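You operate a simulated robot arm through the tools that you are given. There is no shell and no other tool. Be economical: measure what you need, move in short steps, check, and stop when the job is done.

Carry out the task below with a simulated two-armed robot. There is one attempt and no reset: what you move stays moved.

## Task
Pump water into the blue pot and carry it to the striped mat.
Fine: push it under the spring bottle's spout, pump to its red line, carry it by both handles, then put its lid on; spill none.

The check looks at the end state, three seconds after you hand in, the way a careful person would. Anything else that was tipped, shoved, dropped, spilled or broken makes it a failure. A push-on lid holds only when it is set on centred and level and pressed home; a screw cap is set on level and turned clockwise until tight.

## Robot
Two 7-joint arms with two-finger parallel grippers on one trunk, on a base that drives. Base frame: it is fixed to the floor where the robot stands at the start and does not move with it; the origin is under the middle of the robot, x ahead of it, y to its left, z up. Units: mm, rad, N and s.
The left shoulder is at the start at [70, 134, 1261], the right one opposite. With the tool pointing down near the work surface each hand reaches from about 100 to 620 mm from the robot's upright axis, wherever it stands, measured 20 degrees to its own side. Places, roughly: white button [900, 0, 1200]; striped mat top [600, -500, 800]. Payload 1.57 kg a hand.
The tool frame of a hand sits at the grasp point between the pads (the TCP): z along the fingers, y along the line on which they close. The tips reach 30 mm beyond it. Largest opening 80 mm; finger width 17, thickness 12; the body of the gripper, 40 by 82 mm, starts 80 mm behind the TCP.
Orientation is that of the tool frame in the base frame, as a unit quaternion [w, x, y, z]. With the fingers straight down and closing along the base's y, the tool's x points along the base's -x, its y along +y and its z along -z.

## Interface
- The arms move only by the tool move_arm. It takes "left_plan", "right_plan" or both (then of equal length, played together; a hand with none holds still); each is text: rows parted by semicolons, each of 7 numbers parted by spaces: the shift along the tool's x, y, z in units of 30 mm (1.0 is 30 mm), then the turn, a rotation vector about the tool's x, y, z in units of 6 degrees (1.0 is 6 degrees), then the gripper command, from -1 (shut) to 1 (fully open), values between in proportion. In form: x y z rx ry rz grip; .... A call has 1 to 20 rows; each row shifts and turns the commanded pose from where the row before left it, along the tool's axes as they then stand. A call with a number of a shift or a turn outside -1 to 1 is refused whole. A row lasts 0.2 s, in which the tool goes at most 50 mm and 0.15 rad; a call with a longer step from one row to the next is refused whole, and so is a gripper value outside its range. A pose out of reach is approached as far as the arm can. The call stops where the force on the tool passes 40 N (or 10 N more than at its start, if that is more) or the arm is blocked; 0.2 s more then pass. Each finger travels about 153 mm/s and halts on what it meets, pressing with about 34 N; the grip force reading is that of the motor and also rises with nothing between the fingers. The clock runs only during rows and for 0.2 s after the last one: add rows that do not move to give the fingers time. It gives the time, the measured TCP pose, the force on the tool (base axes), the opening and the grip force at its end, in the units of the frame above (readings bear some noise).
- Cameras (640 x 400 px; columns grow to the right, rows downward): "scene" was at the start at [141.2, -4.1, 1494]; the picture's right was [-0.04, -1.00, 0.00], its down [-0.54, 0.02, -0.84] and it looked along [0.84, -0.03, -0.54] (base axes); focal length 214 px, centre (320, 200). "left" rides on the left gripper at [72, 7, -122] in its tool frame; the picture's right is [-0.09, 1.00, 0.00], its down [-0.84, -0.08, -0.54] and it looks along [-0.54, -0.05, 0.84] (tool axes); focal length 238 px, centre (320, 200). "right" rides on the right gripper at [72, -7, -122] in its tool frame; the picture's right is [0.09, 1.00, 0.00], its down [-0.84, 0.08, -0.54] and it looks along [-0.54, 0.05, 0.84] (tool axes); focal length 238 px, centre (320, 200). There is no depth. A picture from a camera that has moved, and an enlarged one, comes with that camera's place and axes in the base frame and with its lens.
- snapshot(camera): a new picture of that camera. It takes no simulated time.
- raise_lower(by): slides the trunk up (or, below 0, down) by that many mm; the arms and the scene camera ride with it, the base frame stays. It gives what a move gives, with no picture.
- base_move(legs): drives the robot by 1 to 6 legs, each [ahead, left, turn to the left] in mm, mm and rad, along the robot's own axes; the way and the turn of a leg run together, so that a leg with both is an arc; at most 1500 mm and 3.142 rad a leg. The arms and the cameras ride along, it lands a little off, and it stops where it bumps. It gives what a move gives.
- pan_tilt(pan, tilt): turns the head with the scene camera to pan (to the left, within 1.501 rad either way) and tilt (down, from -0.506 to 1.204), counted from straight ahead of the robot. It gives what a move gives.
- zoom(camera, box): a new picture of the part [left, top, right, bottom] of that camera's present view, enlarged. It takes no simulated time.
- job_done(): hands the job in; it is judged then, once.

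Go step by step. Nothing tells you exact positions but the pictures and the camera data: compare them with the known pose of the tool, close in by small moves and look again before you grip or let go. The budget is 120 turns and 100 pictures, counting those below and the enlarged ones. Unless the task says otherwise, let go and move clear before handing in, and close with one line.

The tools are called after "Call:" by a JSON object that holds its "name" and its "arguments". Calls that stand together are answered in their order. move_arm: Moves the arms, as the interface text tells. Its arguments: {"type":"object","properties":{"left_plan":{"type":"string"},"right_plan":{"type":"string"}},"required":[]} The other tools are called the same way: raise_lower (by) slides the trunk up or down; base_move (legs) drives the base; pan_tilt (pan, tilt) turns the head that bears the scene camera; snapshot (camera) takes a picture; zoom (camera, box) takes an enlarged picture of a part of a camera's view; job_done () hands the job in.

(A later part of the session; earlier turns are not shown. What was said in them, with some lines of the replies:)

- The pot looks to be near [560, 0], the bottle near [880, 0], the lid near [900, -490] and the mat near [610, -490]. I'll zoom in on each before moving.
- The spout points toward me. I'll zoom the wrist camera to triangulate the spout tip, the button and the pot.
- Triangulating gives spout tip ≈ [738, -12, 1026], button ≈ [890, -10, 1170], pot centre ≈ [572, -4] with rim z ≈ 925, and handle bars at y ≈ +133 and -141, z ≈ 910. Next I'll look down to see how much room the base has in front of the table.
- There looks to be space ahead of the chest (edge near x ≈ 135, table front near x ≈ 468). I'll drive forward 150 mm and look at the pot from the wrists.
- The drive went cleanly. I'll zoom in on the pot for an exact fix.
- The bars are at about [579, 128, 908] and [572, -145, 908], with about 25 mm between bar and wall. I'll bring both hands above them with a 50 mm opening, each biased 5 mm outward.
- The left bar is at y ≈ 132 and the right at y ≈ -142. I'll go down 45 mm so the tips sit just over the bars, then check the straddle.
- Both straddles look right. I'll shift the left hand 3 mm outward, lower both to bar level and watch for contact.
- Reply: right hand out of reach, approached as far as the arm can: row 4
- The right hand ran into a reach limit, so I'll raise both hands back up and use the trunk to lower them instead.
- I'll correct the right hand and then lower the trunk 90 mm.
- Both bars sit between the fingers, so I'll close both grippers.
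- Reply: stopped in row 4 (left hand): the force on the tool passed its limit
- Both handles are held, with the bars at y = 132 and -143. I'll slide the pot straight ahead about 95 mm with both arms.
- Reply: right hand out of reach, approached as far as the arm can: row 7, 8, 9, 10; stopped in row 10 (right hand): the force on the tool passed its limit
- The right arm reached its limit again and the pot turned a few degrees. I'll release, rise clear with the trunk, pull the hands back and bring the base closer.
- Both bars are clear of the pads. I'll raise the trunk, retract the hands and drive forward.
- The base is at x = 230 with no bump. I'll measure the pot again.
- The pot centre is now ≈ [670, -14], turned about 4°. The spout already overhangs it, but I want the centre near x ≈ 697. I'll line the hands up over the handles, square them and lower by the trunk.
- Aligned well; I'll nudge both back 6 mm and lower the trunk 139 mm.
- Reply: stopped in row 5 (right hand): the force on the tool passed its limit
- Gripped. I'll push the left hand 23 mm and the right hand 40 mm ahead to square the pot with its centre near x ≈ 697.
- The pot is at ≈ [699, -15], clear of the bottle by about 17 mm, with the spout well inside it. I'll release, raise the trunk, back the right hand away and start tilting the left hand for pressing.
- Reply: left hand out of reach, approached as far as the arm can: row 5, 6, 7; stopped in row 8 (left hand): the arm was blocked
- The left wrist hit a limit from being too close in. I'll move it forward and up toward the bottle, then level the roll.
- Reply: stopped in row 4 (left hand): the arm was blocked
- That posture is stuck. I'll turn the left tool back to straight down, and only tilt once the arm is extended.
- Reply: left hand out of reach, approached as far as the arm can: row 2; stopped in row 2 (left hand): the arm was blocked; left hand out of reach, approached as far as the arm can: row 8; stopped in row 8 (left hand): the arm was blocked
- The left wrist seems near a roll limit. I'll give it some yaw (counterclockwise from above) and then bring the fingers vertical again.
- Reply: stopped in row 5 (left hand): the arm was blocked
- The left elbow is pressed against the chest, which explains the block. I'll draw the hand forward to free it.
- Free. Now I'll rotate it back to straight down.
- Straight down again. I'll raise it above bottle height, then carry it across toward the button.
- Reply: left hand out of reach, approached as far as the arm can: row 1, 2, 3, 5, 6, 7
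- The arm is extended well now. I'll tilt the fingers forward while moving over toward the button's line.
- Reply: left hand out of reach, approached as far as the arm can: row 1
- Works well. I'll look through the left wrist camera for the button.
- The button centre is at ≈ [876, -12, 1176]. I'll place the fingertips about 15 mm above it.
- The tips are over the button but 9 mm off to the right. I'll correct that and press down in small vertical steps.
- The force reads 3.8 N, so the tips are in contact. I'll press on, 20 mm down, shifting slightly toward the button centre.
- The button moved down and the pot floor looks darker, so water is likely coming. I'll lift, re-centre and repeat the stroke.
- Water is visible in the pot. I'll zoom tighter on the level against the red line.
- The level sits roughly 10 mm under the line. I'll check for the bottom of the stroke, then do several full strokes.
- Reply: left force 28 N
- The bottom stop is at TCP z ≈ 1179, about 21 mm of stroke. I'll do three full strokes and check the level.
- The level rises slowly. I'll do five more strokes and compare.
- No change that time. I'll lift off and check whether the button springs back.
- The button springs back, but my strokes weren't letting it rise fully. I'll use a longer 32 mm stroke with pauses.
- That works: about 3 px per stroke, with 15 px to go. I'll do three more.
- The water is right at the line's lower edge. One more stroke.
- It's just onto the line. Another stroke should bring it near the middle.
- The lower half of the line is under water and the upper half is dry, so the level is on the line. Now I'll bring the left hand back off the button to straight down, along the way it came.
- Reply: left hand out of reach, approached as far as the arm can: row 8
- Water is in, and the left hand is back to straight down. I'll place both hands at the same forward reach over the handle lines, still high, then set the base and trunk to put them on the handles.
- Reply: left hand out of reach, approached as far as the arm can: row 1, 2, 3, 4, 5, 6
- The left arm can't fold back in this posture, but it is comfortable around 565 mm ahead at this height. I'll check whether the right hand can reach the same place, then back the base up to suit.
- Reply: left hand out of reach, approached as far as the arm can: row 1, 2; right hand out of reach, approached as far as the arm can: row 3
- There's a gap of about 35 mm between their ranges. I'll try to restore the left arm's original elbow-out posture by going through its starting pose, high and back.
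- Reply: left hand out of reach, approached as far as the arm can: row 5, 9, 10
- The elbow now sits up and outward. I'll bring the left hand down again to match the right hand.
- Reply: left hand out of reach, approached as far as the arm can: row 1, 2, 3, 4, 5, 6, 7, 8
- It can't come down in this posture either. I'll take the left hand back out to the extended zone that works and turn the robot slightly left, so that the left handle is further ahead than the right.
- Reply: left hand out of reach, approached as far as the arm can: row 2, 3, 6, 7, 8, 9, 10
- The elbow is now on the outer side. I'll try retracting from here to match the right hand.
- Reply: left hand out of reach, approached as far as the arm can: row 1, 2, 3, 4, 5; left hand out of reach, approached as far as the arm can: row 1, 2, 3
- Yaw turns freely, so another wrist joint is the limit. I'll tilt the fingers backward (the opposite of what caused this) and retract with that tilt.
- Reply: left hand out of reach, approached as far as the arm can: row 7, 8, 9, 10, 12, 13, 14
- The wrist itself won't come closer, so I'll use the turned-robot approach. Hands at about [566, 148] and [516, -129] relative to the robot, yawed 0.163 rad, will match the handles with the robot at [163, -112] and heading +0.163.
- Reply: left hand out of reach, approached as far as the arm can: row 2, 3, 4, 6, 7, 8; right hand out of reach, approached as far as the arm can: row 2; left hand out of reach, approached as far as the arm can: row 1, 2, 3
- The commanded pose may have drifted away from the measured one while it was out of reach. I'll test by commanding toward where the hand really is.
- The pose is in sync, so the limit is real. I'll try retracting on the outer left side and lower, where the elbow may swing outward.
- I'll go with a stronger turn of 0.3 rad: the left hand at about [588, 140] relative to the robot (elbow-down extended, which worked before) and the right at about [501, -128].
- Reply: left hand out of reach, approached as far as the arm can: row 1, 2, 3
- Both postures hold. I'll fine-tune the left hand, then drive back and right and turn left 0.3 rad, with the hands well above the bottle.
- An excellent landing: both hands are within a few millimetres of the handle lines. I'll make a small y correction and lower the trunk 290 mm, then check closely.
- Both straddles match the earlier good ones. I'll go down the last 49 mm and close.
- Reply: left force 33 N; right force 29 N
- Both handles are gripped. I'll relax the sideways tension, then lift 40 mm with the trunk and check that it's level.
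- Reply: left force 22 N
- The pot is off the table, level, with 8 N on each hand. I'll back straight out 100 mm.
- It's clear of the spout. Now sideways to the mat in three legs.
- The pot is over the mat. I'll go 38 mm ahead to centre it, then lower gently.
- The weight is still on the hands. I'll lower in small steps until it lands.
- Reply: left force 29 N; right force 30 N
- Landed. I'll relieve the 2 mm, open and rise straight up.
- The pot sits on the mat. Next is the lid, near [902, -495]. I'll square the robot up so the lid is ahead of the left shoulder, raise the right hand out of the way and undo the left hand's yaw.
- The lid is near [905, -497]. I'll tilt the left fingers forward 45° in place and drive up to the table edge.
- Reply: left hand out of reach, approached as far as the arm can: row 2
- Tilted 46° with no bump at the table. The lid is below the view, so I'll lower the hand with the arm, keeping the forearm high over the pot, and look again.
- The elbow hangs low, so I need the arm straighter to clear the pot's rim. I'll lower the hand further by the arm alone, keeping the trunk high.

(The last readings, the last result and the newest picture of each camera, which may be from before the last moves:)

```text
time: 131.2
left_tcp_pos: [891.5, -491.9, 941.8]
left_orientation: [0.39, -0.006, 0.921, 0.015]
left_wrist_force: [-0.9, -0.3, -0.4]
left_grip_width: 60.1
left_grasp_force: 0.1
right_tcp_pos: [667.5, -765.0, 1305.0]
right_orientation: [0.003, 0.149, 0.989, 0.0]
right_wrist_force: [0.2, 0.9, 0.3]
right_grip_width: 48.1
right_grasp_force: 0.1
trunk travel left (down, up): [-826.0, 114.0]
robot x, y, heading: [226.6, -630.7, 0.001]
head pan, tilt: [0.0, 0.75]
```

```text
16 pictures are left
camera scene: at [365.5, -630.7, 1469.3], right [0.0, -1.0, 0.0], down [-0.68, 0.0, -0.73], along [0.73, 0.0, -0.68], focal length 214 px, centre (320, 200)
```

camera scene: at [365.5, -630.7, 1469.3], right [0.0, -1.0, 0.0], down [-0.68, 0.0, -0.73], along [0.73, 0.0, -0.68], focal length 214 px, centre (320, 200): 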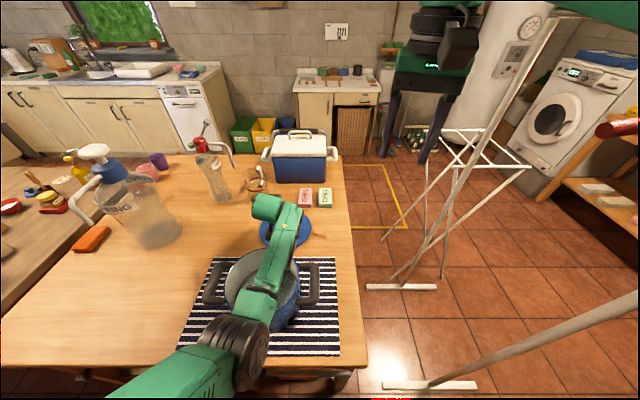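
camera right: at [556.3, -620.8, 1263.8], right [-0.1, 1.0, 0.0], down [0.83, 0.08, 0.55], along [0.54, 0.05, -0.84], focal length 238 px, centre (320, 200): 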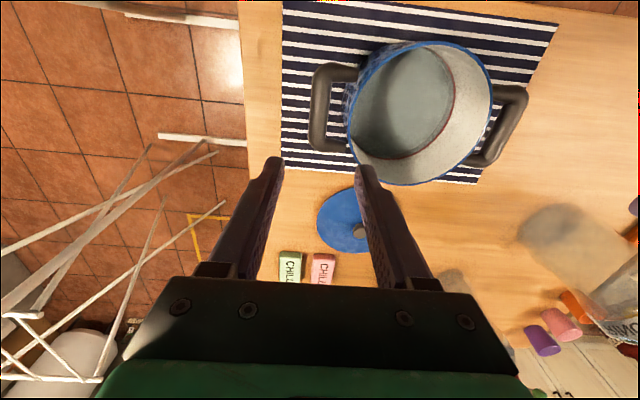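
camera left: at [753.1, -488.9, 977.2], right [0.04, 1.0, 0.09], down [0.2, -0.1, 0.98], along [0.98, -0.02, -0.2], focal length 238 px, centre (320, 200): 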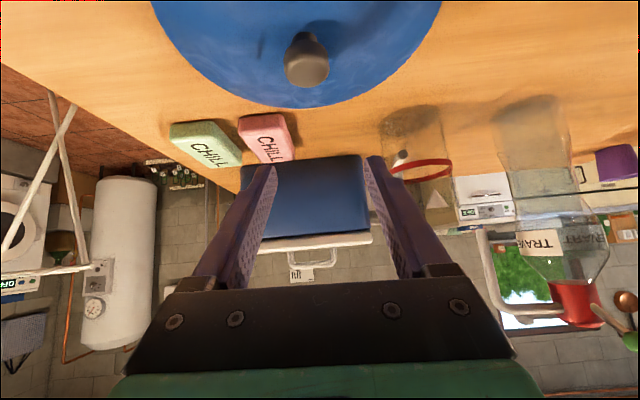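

The knob is near [912, -493, 832] and lies between the fingers laterally. I'll go down 50 mm more by the arm and check the clearance.

Call:
{"name": "move_arm", "arguments": {"left_plan": "0.23 0 0.36 0 0 0 0.5;0.23 0 0.36 0 0 0 0.5;0.23 0 0.36 0 0 0 0.5;0.23 0 0.36 0 0 0 0.5;0 0 0 0 0 0 0.5"}}

Call:
{"name": "zoom", "arguments": {"camera": "left", "box": [200, 40, 440, 190]}}

Call:
{"name": "zoom", "arguments": {"camera": "scene", "box": [180, 180, 372, 300]}}

```text
time: 132.4
left_tcp_pos: [903.7, -490.1, 893.0]
left_orientation: [0.39, -0.005, 0.921, 0.014]
left_wrist_force: [0.0, -0.5, -0.5]
left_grip_width: 60.3
left_grasp_force: 0.1
right_tcp_pos: [666.4, -764.3, 1305.3]
right_orientation: [0.003, 0.148, 0.989, 0.0]
right_wrist_force: [0.7, -0.1, 0.5]
right_grip_width: 47.9
right_grasp_force: 0.1
trunk travel left (down, up): [-826.0, 114.0]
robot x, y, heading: [231.8, -631.2, -0.001]
head pan, tilt: [0.0, 0.75]
```

```text
2.67 times, centred on (320, 115) of left
camera zoom: at [765.6, -487.9, 928.0], right [0.04, 1.0, 0.09], down [0.2, -0.1, 0.98], along [0.98, -0.02, -0.2], focal length 636 px, centre (320, 427)
```

zoom: 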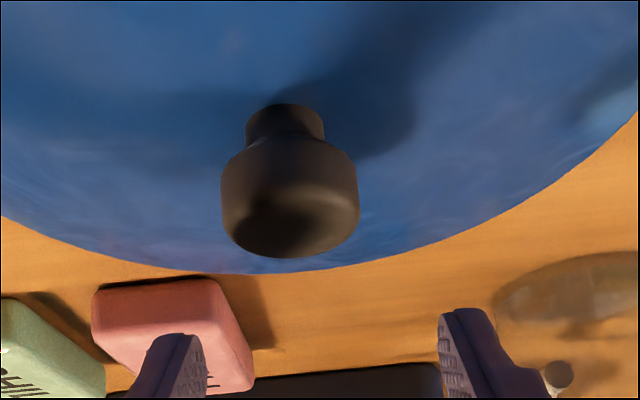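

```text
3.33 times, centred on (276, 240) of scene
camera zoom: at [365.5, -630.6, 1469.3], right [0.0, -1.0, 0.0], down [-0.68, 0.0, -0.73], along [0.73, 0.0, -0.68], focal length 715 px, centre (467, 67)
```

zoom: 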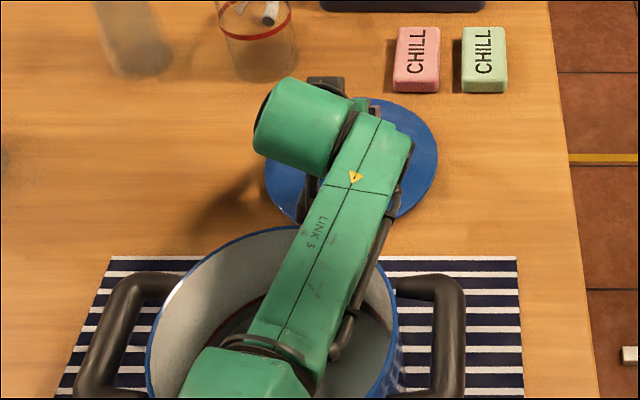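

The knob cap is centred near [910, -493, 838]. I'll go down 49 mm more, slowly.

Call:
{"name": "move_arm", "arguments": {"left_plan": "0.294 -0.03 0.283 0 0 0 0.5;0.294 -0.03 0.283 0 0 0 0.5;0.294 -0.03 0.283 0 0 0 0.5;0.294 -0.03 0.283 0 0 0 0.5;0 0 0 0 0 0 0.5"}}

Call:
{"name": "zoom", "arguments": {"camera": "left", "box": [200, 80, 440, 230]}}

```text
time: 133.6
left_tcp_pos: [902.5, -492.3, 845.7]
left_orientation: [0.389, -0.005, 0.921, 0.015]
left_wrist_force: [0.2, -0.5, -0.4]
left_grip_width: 59.7
left_grasp_force: 0.1
right_tcp_pos: [667.0, -764.7, 1304.9]
right_orientation: [0.003, 0.149, 0.989, 0.0]
right_wrist_force: [-0.2, 0.4, 0.6]
right_grip_width: 47.9
right_grasp_force: 0.1
trunk travel left (down, up): [-826.0, 114.0]
robot x, y, heading: [228.2, -630.2, 0.002]
head pan, tilt: [0.0, 0.75]
```

```text
2.67 times, centred on (320, 155) of left
camera zoom: at [765.4, -489.2, 879.1], right [0.04, 1.0, 0.09], down [0.19, -0.1, 0.98], along [0.98, -0.02, -0.2], focal length 636 px, centre (320, 320)
```

zoom: 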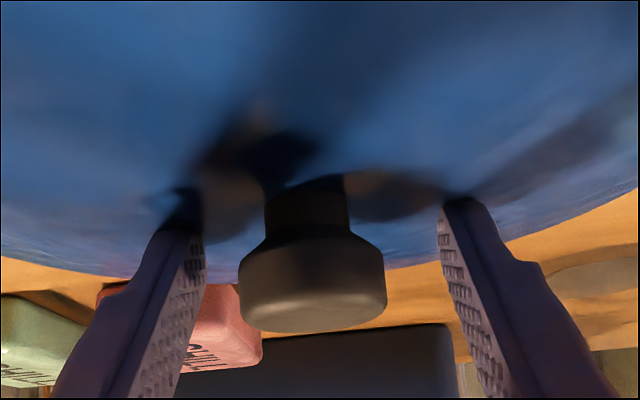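

The knob cap is squarely between the pads. Closing.

Call:
{"name": "move_arm", "arguments": {"left_plan": "0 0 0 0 0 0 0.1;0 0 0 0 0 0 -0.1;0 0 0 0 0 0 -1;0 0 0 0 0 0 -1;0 0 0 0 0 0 -1"}}

Call:
{"name": "raise_lower", "arguments": {"by": 20}}

Call:
{"name": "raise_lower", "arguments": {"by": 94}}

Call:
{"name": "snapshot", "arguments": {"camera": "left"}}

```text
time: 134.8
left_tcp_pos: [903.7, -493.4, 844.8]
left_orientation: [0.389, -0.006, 0.921, 0.015]
left_wrist_force: [-0.7, -0.4, 0.5]
left_grip_width: 32.0
left_grasp_force: 34.1
right_tcp_pos: [667.0, -765.3, 1304.5]
right_orientation: [0.003, 0.148, 0.989, 0.001]
right_wrist_force: [0.3, -0.4, 0.4]
right_grip_width: 48.1
right_grasp_force: 0.1
trunk travel left (down, up): [-826.0, 114.0]
robot x, y, heading: [233.3, -629.5, 0.003]
head pan, tilt: [0.0, 0.75]
```

```text
time: 135.5
left_tcp_pos: [904.1, -492.8, 865.4]
left_orientation: [0.389, -0.006, 0.921, 0.015]
left_wrist_force: [0.0, 0.0, -2.3]
left_grip_width: 32.2
left_grasp_force: 33.9
right_tcp_pos: [667.5, -765.2, 1325.6]
right_orientation: [0.002, 0.149, 0.989, 0.0]
right_wrist_force: [-0.8, -0.6, -0.6]
right_grip_width: 48.1
right_grasp_force: 0.0
trunk travel left (down, up): [-846.0, 94.0]
robot x, y, heading: [230.3, -629.9, -0.001]
head pan, tilt: [0.0, 0.75]
```

```text
time: 136.8
left_tcp_pos: [903.7, -493.0, 959.0]
left_orientation: [0.389, -0.006, 0.921, 0.015]
left_wrist_force: [0.2, -0.5, -1.4]
left_grip_width: 32.3
left_grasp_force: 34.4
right_tcp_pos: [667.0, -764.2, 1418.6]
right_orientation: [0.003, 0.148, 0.989, 0.0]
right_wrist_force: [0.3, -0.3, -0.2]
right_grip_width: 47.8
right_grasp_force: 0.0
trunk travel left (down, up): [-940.0, 0.0]
robot x, y, heading: [229.3, -629.5, 0.0]
head pan, tilt: [0.0, 0.75]
```

```text
12 pictures are left
camera left: at [765.7, -489.1, 992.8], right [0.04, 1.0, 0.09], down [0.2, -0.1, 0.98], along [0.98, -0.02, -0.2], focal length 238 px, centre (320, 200)
```

left: 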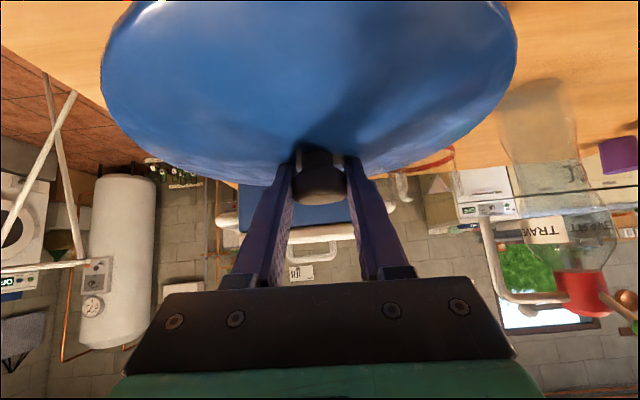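

The lid is held and lifts cleanly. I'll raise it 60 mm more with the arm and use the right wrist camera, which overlooks the pot, to measure the pot's centre.

Call:
{"name": "move_arm", "arguments": {"left_plan": "-0.48 0 -0.463 0 0 0 -1;-0.48 0 -0.463 0 0 0 -1;-0.48 0 -0.463 0 0 0 -1;0 0 0 0 0 0 -1"}}

Call:
{"name": "snapshot", "arguments": {"camera": "right"}}

```text
time: 137.8
left_tcp_pos: [902.8, -493.1, 1018.0]
left_orientation: [0.389, -0.006, 0.921, 0.015]
left_wrist_force: [-0.7, 0.3, -2.7]
left_grip_width: 32.0
left_grasp_force: 33.9
right_tcp_pos: [668.6, -764.4, 1419.0]
right_orientation: [0.002, 0.149, 0.989, 0.001]
right_wrist_force: [0.1, 0.0, -0.6]
right_grip_width: 47.8
right_grasp_force: 0.0
trunk travel left (down, up): [-940.0, 0.0]
robot x, y, heading: [232.0, -630.0, -0.004]
head pan, tilt: [0.0, 0.75]
```

```text
11 pictures are left
camera right: at [596.3, -748.4, 1539.9], right [0.2, 0.98, 0.0], down [0.82, -0.17, 0.55], along [0.54, -0.11, -0.84], focal length 238 px, centre (320, 200)
```

right: 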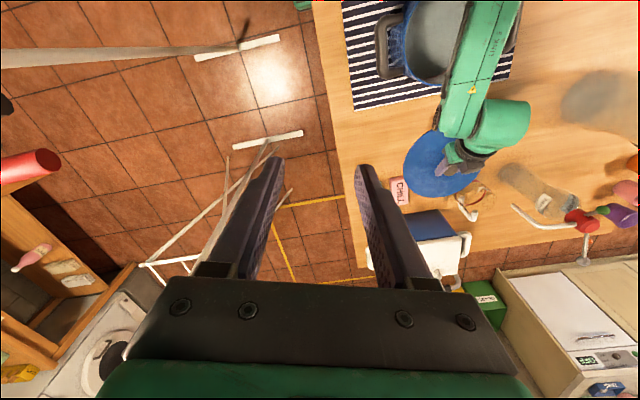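

I'll back off 170 mm so the pot comes into view with the lid just beyond it.

Call:
{"name": "base_move", "arguments": {"legs": [[-170, 0, 0]]}}

Call:
{"name": "zoom", "arguments": {"camera": "right", "box": [340, 40, 580, 190]}}

```text
time: 139.2
left_tcp_pos: [735.8, -494.8, 1016.5]
left_orientation: [0.388, -0.004, 0.922, 0.014]
left_wrist_force: [0.6, -1.0, -2.4]
left_grip_width: 31.9
left_grasp_force: 33.9
right_tcp_pos: [501.8, -765.7, 1417.3]
right_orientation: [0.002, 0.148, 0.989, 0.001]
right_wrist_force: [0.0, 0.3, 0.7]
right_grip_width: 48.0
right_grasp_force: 0.1
trunk travel left (down, up): [-940.0, 0.0]
robot x, y, heading: [62.3, -630.6, -0.003]
head pan, tilt: [0.0, 0.75]
```

```text
2.67 times, centred on (460, 115) of right
camera zoom: at [430.3, -748.8, 1538.5], right [0.2, 0.98, 0.0], down [0.82, -0.17, 0.54], along [0.53, -0.11, -0.84], focal length 636 px, centre (-53, 427)
```

zoom: 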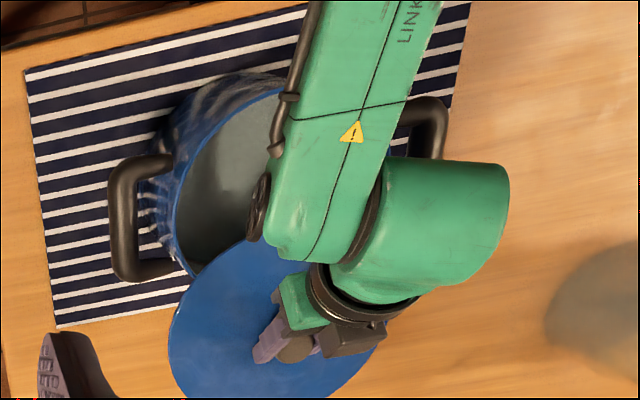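

The pot's centre is ≈ [634, -476], and the lid is level with its centre about 6 mm ahead of the TCP. I'll move the base so that the lid comes over the pot.

Call:
{"name": "base_move", "arguments": {"legs": [[-108, 19, 0]]}}

Call:
{"name": "zoom", "arguments": {"camera": "right", "box": [340, 60, 580, 210]}}

```text
time: 140.4
left_tcp_pos: [630.2, -474.3, 1015.9]
left_orientation: [0.386, -0.004, 0.922, 0.013]
left_wrist_force: [1.3, -0.2, -2.8]
left_grip_width: 31.9
left_grasp_force: 33.9
right_tcp_pos: [396.8, -746.7, 1415.7]
right_orientation: [-0.001, 0.149, 0.989, -0.001]
right_wrist_force: [0.3, -0.1, -0.9]
right_grip_width: 48.4
right_grasp_force: 0.0
trunk travel left (down, up): [-940.0, 0.0]
robot x, y, heading: [-50.2, -609.2, -0.003]
head pan, tilt: [0.0, 0.75]
```

```text
2.67 times, centred on (460, 135) of right
camera zoom: at [325.9, -730.8, 1537.4], right [0.2, 0.98, 0.0], down [0.82, -0.17, 0.54], along [0.53, -0.11, -0.84], focal length 636 px, centre (-53, 373)
```

zoom: 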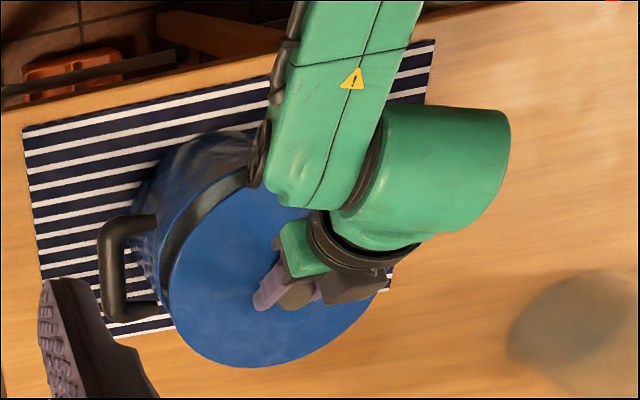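

The lid is over the pot, about 4 mm too far ahead and 2.5 mm left. I'll correct that, lower 32 mm and check the fit.

Call:
{"name": "move_arm", "arguments": {"left_plan": "0.093 -0.083 -0.097 0 0 0 -1;0 0 0 0 0 0 -1"}}

Call:
{"name": "raise_lower", "arguments": {"by": -32}}

Call:
{"name": "zoom", "arguments": {"camera": "right", "box": [370, 90, 530, 190]}}

Call:
{"name": "zoom", "arguments": {"camera": "scene", "box": [160, 150, 352, 270]}}

```text
time: 141.0
left_tcp_pos: [623.1, -477.4, 1015.0]
left_orientation: [0.388, -0.005, 0.922, 0.015]
left_wrist_force: [-0.1, 0.0, -2.4]
left_grip_width: 31.7
left_grasp_force: 34.2
right_tcp_pos: [393.2, -746.0, 1417.0]
right_orientation: [0.001, 0.149, 0.989, 0.0]
right_wrist_force: [-0.1, -0.1, 0.5]
right_grip_width: 48.0
right_grasp_force: 0.2
trunk travel left (down, up): [-940.0, 0.0]
robot x, y, heading: [-44.1, -611.2, -0.002]
head pan, tilt: [0.0, 0.75]
```

```text
time: 141.8
left_tcp_pos: [622.9, -477.8, 986.9]
left_orientation: [0.389, -0.005, 0.921, 0.014]
left_wrist_force: [-0.1, 0.2, -1.3]
left_grip_width: 31.7
left_grasp_force: 34.4
right_tcp_pos: [390.5, -745.9, 1385.5]
right_orientation: [0.001, 0.148, 0.989, 0.001]
right_wrist_force: [-0.8, -0.4, -0.4]
right_grip_width: 48.1
right_grasp_force: 0.1
trunk travel left (down, up): [-908.0, 32.0]
robot x, y, heading: [-44.8, -609.7, 0.005]
head pan, tilt: [0.0, 0.75]
```

```text
4.00 times, centred on (450, 140) of right
camera zoom: at [318.9, -729.6, 1507.3], right [0.2, 0.98, 0.0], down [0.82, -0.17, 0.55], along [0.53, -0.11, -0.84], focal length 953 px, centre (-200, 440)
```

zoom: 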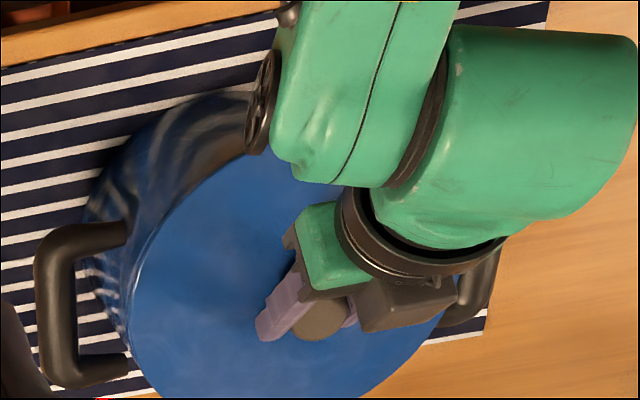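

```text
3.33 times, centred on (256, 210) of scene
camera zoom: at [88.8, -611.3, 1551.1], right [0.0, -1.0, 0.0], down [-0.68, 0.0, -0.73], along [0.73, 0.0, -0.68], focal length 715 px, centre (533, 167)
```

zoom: 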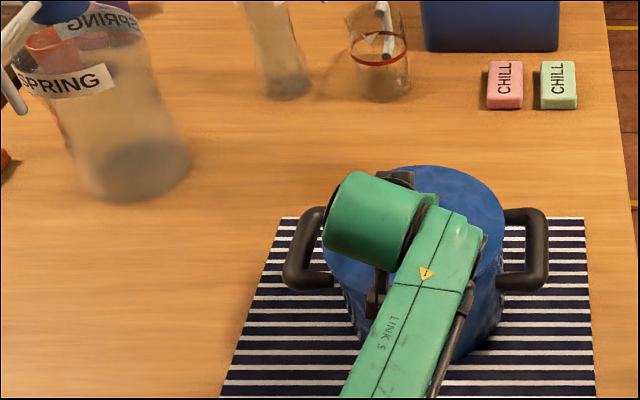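

The lid is within about 3 mm of centre and level. I'll make a small final shift and lower gently, watching for contact.

Call:
{"name": "move_arm", "arguments": {"left_plan": "-0.046 0.05 0.048 0 0 0 -1;0 0 0 0 0 0 -1"}}

Call:
{"name": "raise_lower", "arguments": {"by": -10}}

Call:
{"name": "raise_lower", "arguments": {"by": -3}}

Call:
{"name": "raise_lower", "arguments": {"by": -3}}

```text
time: 142.4
left_tcp_pos: [623.2, -475.7, 986.4]
left_orientation: [0.39, -0.007, 0.921, 0.016]
left_wrist_force: [-0.1, 0.1, -2.2]
left_grip_width: 32.0
left_grasp_force: 34.1
right_tcp_pos: [389.5, -747.1, 1385.9]
right_orientation: [0.002, 0.148, 0.989, 0.0]
right_wrist_force: [-0.5, 0.8, 0.4]
right_grip_width: 48.1
right_grasp_force: 0.1
trunk travel left (down, up): [-908.0, 32.0]
robot x, y, heading: [-45.6, -611.4, -0.002]
head pan, tilt: [0.0, 0.75]
```

```text
time: 143.0
left_tcp_pos: [624.0, -475.7, 976.1]
left_orientation: [0.388, -0.005, 0.921, 0.014]
left_wrist_force: [0.0, 0.5, -1.8]
left_grip_width: 32.0
left_grasp_force: 33.9
right_tcp_pos: [389.9, -745.4, 1375.8]
right_orientation: [0.002, 0.149, 0.989, 0.001]
right_wrist_force: [0.0, 0.1, -0.1]
right_grip_width: 47.9
right_grasp_force: 0.1
trunk travel left (down, up): [-898.0, 42.0]
robot x, y, heading: [-49.3, -609.4, 0.001]
head pan, tilt: [0.0, 0.75]
```

```text
time: 143.5
left_tcp_pos: [624.3, -475.0, 973.5]
left_orientation: [0.39, -0.005, 0.921, 0.015]
left_wrist_force: [0.1, 0.1, -1.0]
left_grip_width: 31.9
left_grasp_force: 34.1
right_tcp_pos: [389.5, -745.7, 1373.7]
right_orientation: [0.002, 0.149, 0.989, 0.0]
right_wrist_force: [0.2, -0.1, 0.1]
right_grip_width: 48.0
right_grasp_force: 0.1
trunk travel left (down, up): [-895.0, 45.0]
robot x, y, heading: [-45.3, -609.0, 0.003]
head pan, tilt: [0.0, 0.75]
```

```text
time: 144.0
left_tcp_pos: [624.0, -476.3, 974.7]
left_orientation: [0.392, -0.005, 0.92, 0.015]
left_wrist_force: [2.3, 1.4, 10.5]
left_grip_width: 32.0
left_grasp_force: 34.4
right_tcp_pos: [388.0, -744.9, 1371.6]
right_orientation: [0.003, 0.149, 0.989, 0.0]
right_wrist_force: [-0.2, -0.2, 0.3]
right_grip_width: 48.0
right_grasp_force: 0.0
trunk travel left (down, up): [-892.0, 48.0]
robot x, y, heading: [-48.2, -611.7, -0.007]
head pan, tilt: [0.0, 0.75]
```

Contact came with 10 N at TCP z ≈ 974, where the lid's underside meets the rim. I'll check the centring now that they're at the same height.

Call:
{"name": "zoom", "arguments": {"camera": "right", "box": [360, 80, 520, 180]}}

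```text
4.00 times, centred on (440, 130) of right
camera zoom: at [316.1, -729.9, 1492.3], right [0.2, 0.98, 0.0], down [0.82, -0.17, 0.55], along [0.54, -0.11, -0.84], focal length 953 px, centre (-160, 480)
```

zoom: 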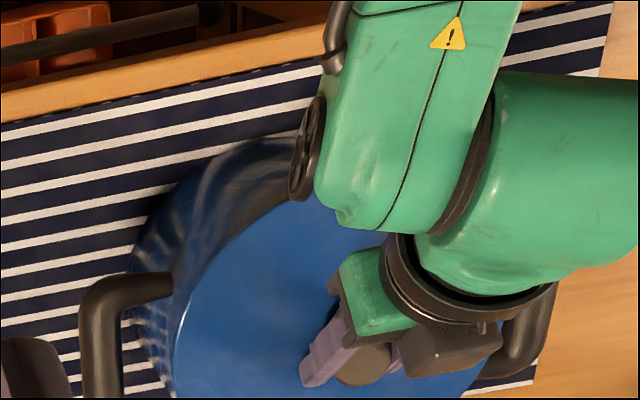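

Call:
{"name": "zoom", "arguments": {"camera": "right", "box": [384, 120, 448, 160]}}

```text
10.00 times, centred on (416, 140) of right
camera zoom: at [316.1, -729.9, 1492.3], right [0.2, 0.98, 0.0], down [0.82, -0.17, 0.55], along [0.54, -0.11, -0.84], focal length 2384 px, centre (-640, 800)
```

zoom: 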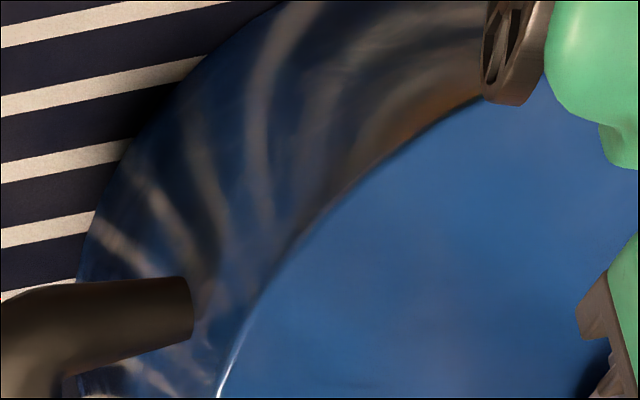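

The lid edge follows the rim evenly. I'll press straight down.

Call:
{"name": "move_arm", "arguments": {"left_plan": "0.07 0 0.07 0 0 0 -1;0.07 0 0.07 0 0 0 -1;0.07 0 0.07 0 0 0 -1;0.07 0 0.07 0 0 0 -1;0 0 0 0 0 0 -1"}}

```text
time: 145.2
left_tcp_pos: [621.3, -475.5, 967.9]
left_orientation: [0.396, -0.006, 0.918, 0.014]
left_wrist_force: [4.2, 1.7, 28.9]
left_grip_width: 30.9
left_grasp_force: 33.7
right_tcp_pos: [382.2, -746.2, 1372.8]
right_orientation: [0.004, 0.149, 0.989, 0.001]
right_wrist_force: [-0.3, 0.5, 0.3]
right_grip_width: 48.0
right_grasp_force: 0.0
trunk travel left (down, up): [-892.0, 48.0]
robot x, y, heading: [-45.8, -612.2, -0.001]
head pan, tilt: [0.0, 0.75]
```

It went down about 5–6 mm with 29 N. I'll press a little more to be sure it's home.

Call:
{"name": "move_arm", "arguments": {"left_plan": "0.05 0 0.09 0 0 0 -1;0.05 0 0.09 0 0 0 -1;0 0 0 0 0 0 -1"}}

Call:
{"name": "zoom", "arguments": {"camera": "right", "box": [360, 100, 520, 200]}}

```text
time: 145.9
left_tcp_pos: [630.6, -477.3, 966.8]
left_orientation: [0.403, -0.005, 0.915, 0.014]
left_wrist_force: [-3.3, 0.1, 14.9]
left_grip_width: 30.8
left_grasp_force: 33.9
right_tcp_pos: [388.1, -746.8, 1370.6]
right_orientation: [0.002, 0.148, 0.989, 0.0]
right_wrist_force: [0.6, -0.1, -0.2]
right_grip_width: 47.8
right_grasp_force: 0.0
trunk travel left (down, up): [-892.0, 48.0]
robot x, y, heading: [-48.0, -608.6, -0.003]
head pan, tilt: [0.0, 0.75]
stopped in row 3 (left hand): the force on the tool passed its limit (the readings are from after the stop); the commanded pose is now the measured one
```

```text
4.00 times, centred on (440, 150) of right
camera zoom: at [316.3, -729.8, 1491.4], right [0.21, 0.98, 0.0], down [0.82, -0.17, 0.55], along [0.54, -0.11, -0.84], focal length 953 px, centre (-160, 400)
```

zoom: 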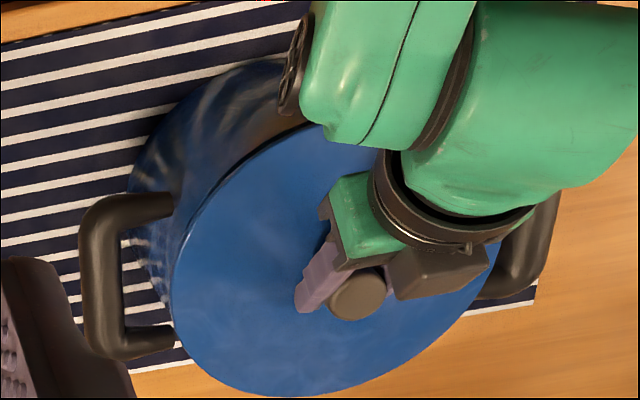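

The lid measures centred, at [639, -476] against the rim's 639 in the same view, and it went down about 6 mm. I'll open and back out along the fingers, then press the knob from above with closed fingers to make sure it's home.

Call:
{"name": "move_arm", "arguments": {"left_plan": "0 0 0 0 0 0 0;0 0 0 0 0 0 0.5;0 0 0 0 0 0 0.5;0 0 -0.6 0 0 0 0.5;0 0 -0.8 0 0 0 0.5;0 0 -0.8 0 0 0 0.5;0 0 0 0 0 0 -0.3;0 0 0 0 0 0 -1;0 0 0 0 0 0 -1;0 0 0 0 0 0 -1"}}

Call:
{"name": "zoom", "arguments": {"camera": "right", "box": [360, 100, 520, 200]}}

```text
time: 148.1
left_tcp_pos: [587.1, -466.1, 1014.9]
left_orientation: [0.406, -0.008, 0.914, 0.024]
left_wrist_force: [0.1, -0.4, 0.7]
left_grip_width: 0.0
left_grasp_force: 21.5
right_tcp_pos: [389.8, -744.3, 1370.3]
right_orientation: [0.002, 0.148, 0.989, 0.001]
right_wrist_force: [-0.7, 0.0, -0.2]
right_grip_width: 48.0
right_grasp_force: 0.1
trunk travel left (down, up): [-892.0, 48.0]
robot x, y, heading: [-47.7, -610.4, -0.001]
head pan, tilt: [0.0, 0.75]
```

```text
4.00 times, centred on (440, 150) of right
camera zoom: at [317.9, -729.6, 1491.7], right [0.2, 0.98, 0.0], down [0.82, -0.17, 0.55], along [0.53, -0.11, -0.84], focal length 953 px, centre (-160, 400)
```

zoom: 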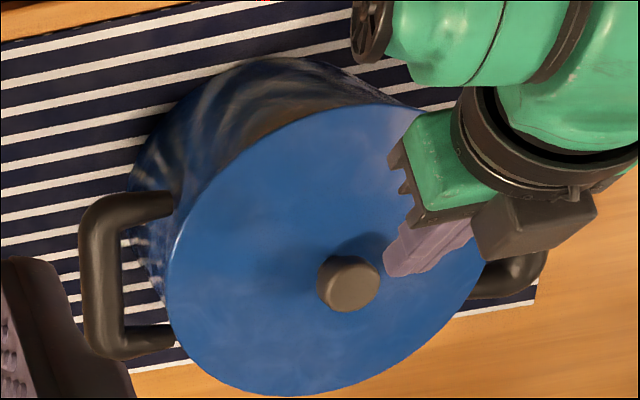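

The lid is centred within about 3 mm. Now I'll press down on the knob's top with closed fingers until the force limit stops the move.

Call:
{"name": "move_arm", "arguments": {"left_plan": "-0.24 -0.215 0.38 0 0 0 -1;-0.24 -0.215 0.38 0 0 0 -1;0 0 0 0 0 0 -1;0.124 0 0.112 0 0 0 -1;0.124 0 0.112 0 0 0 -1;0.124 0 0.112 0 0 0 -1;0.124 0 0.112 0 0 0 -1;0.124 0 0.112 0 0 0 -1;0.124 0 0.112 0 0 0 -1;0.124 0 0.112 0 0 0 -1;0 0 0 0 0 0 -1"}}

Call:
{"name": "zoom", "arguments": {"camera": "right", "box": [360, 100, 520, 200]}}

```text
time: 149.8
left_tcp_pos: [610.9, -490.9, 997.2]
left_orientation: [0.414, -0.004, 0.91, 0.013]
left_wrist_force: [2.8, -0.2, 6.2]
left_grip_width: 0.0
left_grasp_force: 21.2
right_tcp_pos: [384.8, -746.4, 1370.7]
right_orientation: [0.004, 0.148, 0.989, 0.002]
right_wrist_force: [-0.2, -0.1, -0.6]
right_grip_width: 48.0
right_grasp_force: 0.0
trunk travel left (down, up): [-892.0, 48.0]
robot x, y, heading: [-48.6, -613.3, -0.001]
head pan, tilt: [0.0, 0.75]
stopped in row 8 (left hand): the force on the tool passed its limit (the readings are from after the stop); the commanded pose is now the measured one
```

```text
4.00 times, centred on (440, 150) of right
camera zoom: at [312.9, -730.1, 1492.6], right [0.21, 0.98, 0.0], down [0.82, -0.17, 0.55], along [0.54, -0.11, -0.84], focal length 953 px, centre (-160, 400)
```

zoom: 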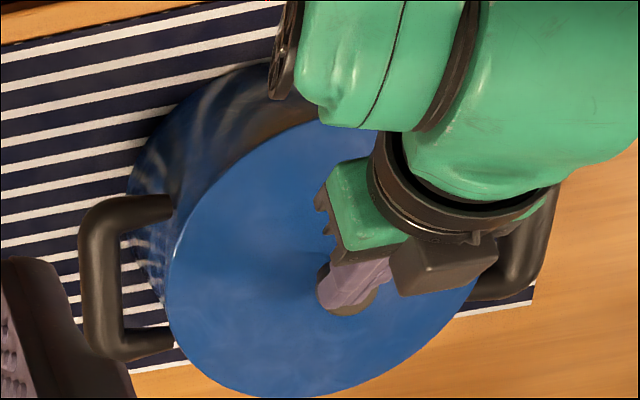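

The press on the knob hit the force limit without moving the lid sideways. I'll give one more firm push via the trunk, then back off.

Call:
{"name": "raise_lower", "arguments": {"by": -9}}

Call:
{"name": "raise_lower", "arguments": {"by": 57}}

Call:
{"name": "move_arm", "arguments": {"left_plan": "0 0.3 -0.9 0 0 0 -1;0 0.3 -0.9 0 0 0 -1;0 0.3 -0.9 0 0 0 -1;0 0 -0.9 0 0 0 -1;0 0 0 0 0 0 -1"}}

Call:
{"name": "base_move", "arguments": {"legs": [[-150, 0, 0]]}}

Call:
{"name": "snapshot", "arguments": {"camera": "scene"}}

```text
time: 150.3
left_tcp_pos: [609.9, -490.0, 997.4]
left_orientation: [0.422, -0.004, 0.907, 0.013]
left_wrist_force: [4.2, 1.7, 39.2]
left_grip_width: 0.0
left_grasp_force: 21.4
right_tcp_pos: [380.6, -746.2, 1365.3]
right_orientation: [0.006, 0.149, 0.989, 0.002]
right_wrist_force: [-0.1, 0.7, 0.2]
right_grip_width: 47.9
right_grasp_force: 0.1
trunk travel left (down, up): [-883.0, 57.0]
robot x, y, heading: [-46.3, -609.9, -0.0]
head pan, tilt: [0.0, 0.75]
```

```text
time: 151.3
left_tcp_pos: [612.9, -489.8, 1037.9]
left_orientation: [0.408, -0.004, 0.913, 0.012]
left_wrist_force: [0.2, -0.8, -0.1]
left_grip_width: 0.0
left_grasp_force: 21.2
right_tcp_pos: [389.7, -745.8, 1418.4]
right_orientation: [0.003, 0.149, 0.989, 0.0]
right_wrist_force: [0.2, -0.1, -0.1]
right_grip_width: 47.9
right_grasp_force: 0.1
trunk travel left (down, up): [-940.0, 0.0]
robot x, y, heading: [-48.2, -609.1, 0.001]
head pan, tilt: [0.0, 0.75]
```

```text
time: 152.4
left_tcp_pos: [568.3, -441.3, 1196.0]
left_orientation: [0.482, -0.009, 0.875, 0.038]
left_wrist_force: [0.1, -0.8, 0.1]
left_grip_width: 0.1
left_grasp_force: 21.2
right_tcp_pos: [388.2, -745.5, 1419.2]
right_orientation: [0.003, 0.149, 0.989, 0.002]
right_wrist_force: [-0.7, -0.5, 0.2]
right_grip_width: 47.9
right_grasp_force: 0.2
trunk travel left (down, up): [-940.0, 0.0]
robot x, y, heading: [-50.5, -609.5, -0.005]
head pan, tilt: [0.0, 0.75]
stopped in row 5 (left hand): the arm was blocked; the commanded pose is now the measured one
```

```text
time: 153.7
left_tcp_pos: [422.5, -442.4, 1192.2]
left_orientation: [0.48, -0.009, 0.877, 0.038]
left_wrist_force: [-0.3, 1.0, 0.7]
left_grip_width: 0.0
left_grasp_force: 20.7
right_tcp_pos: [243.0, -745.4, 1417.3]
right_orientation: [0.001, 0.149, 0.989, 0.0]
right_wrist_force: [0.2, -0.1, -0.6]
right_grip_width: 48.1
right_grasp_force: 0.1
trunk travel left (down, up): [-940.0, 0.0]
robot x, y, heading: [-196.8, -609.2, 0.003]
head pan, tilt: [0.0, 0.75]
```

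```text
1 pictures are left
camera scene: at [-58.1, -611.3, 1582.9], right [0.0, -1.0, 0.0], down [-0.68, 0.0, -0.73], along [0.73, 0.0, -0.68], focal length 214 px, centre (320, 200)
```

scene: 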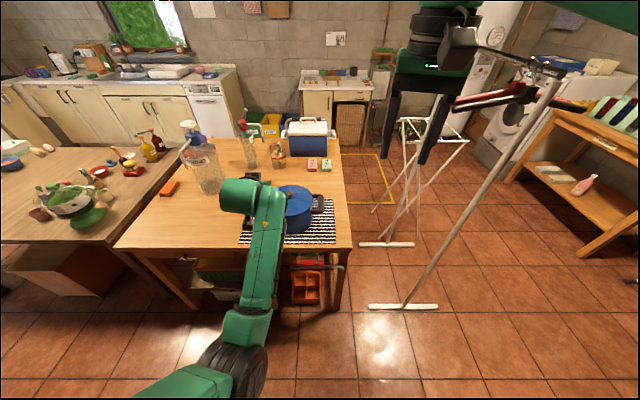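

Everything else looks undisturbed. I'll sidestep for an unobstructed last look at the lid.

Call:
{"name": "base_move", "arguments": {"legs": [[0, 180, 0]]}}

Call:
{"name": "zoom", "arguments": {"camera": "scene", "box": [270, 160, 414, 250]}}

```text
time: 155.2
left_tcp_pos: [418.2, -267.1, 1195.2]
left_orientation: [0.482, -0.007, 0.875, 0.04]
left_wrist_force: [-0.1, -0.5, -0.5]
left_grip_width: 0.0
left_grasp_force: 21.0
right_tcp_pos: [238.6, -571.6, 1418.9]
right_orientation: [0.002, 0.149, 0.989, 0.003]
right_wrist_force: [-0.5, -0.8, -0.3]
right_grip_width: 48.0
right_grasp_force: 0.1
trunk travel left (down, up): [-940.0, 0.0]
robot x, y, heading: [-197.1, -430.5, 0.001]
head pan, tilt: [0.0, 0.75]
```

```text
4.44 times, centred on (342, 205) of scene
camera zoom: at [-62.8, -437.6, 1583.3], right [0.0, -1.0, 0.0], down [-0.68, 0.0, -0.73], along [0.73, 0.0, -0.68], focal length 953 px, centre (222, 178)
```

zoom: 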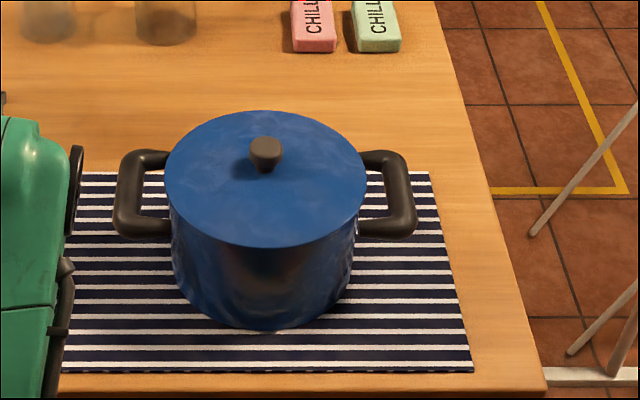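

The lid sits level, centred and pressed down on the pot. The pot is wholly on the mat, the hands are clear and nothing else has moved, so I'm handing in.

Call:
{"name": "job_done", "arguments": {}}

```text
The job is handed in.
```

The pot is filled to its red line and standing on the striped mat with its lid pressed on. I saw no spills and nothing else disturbed.
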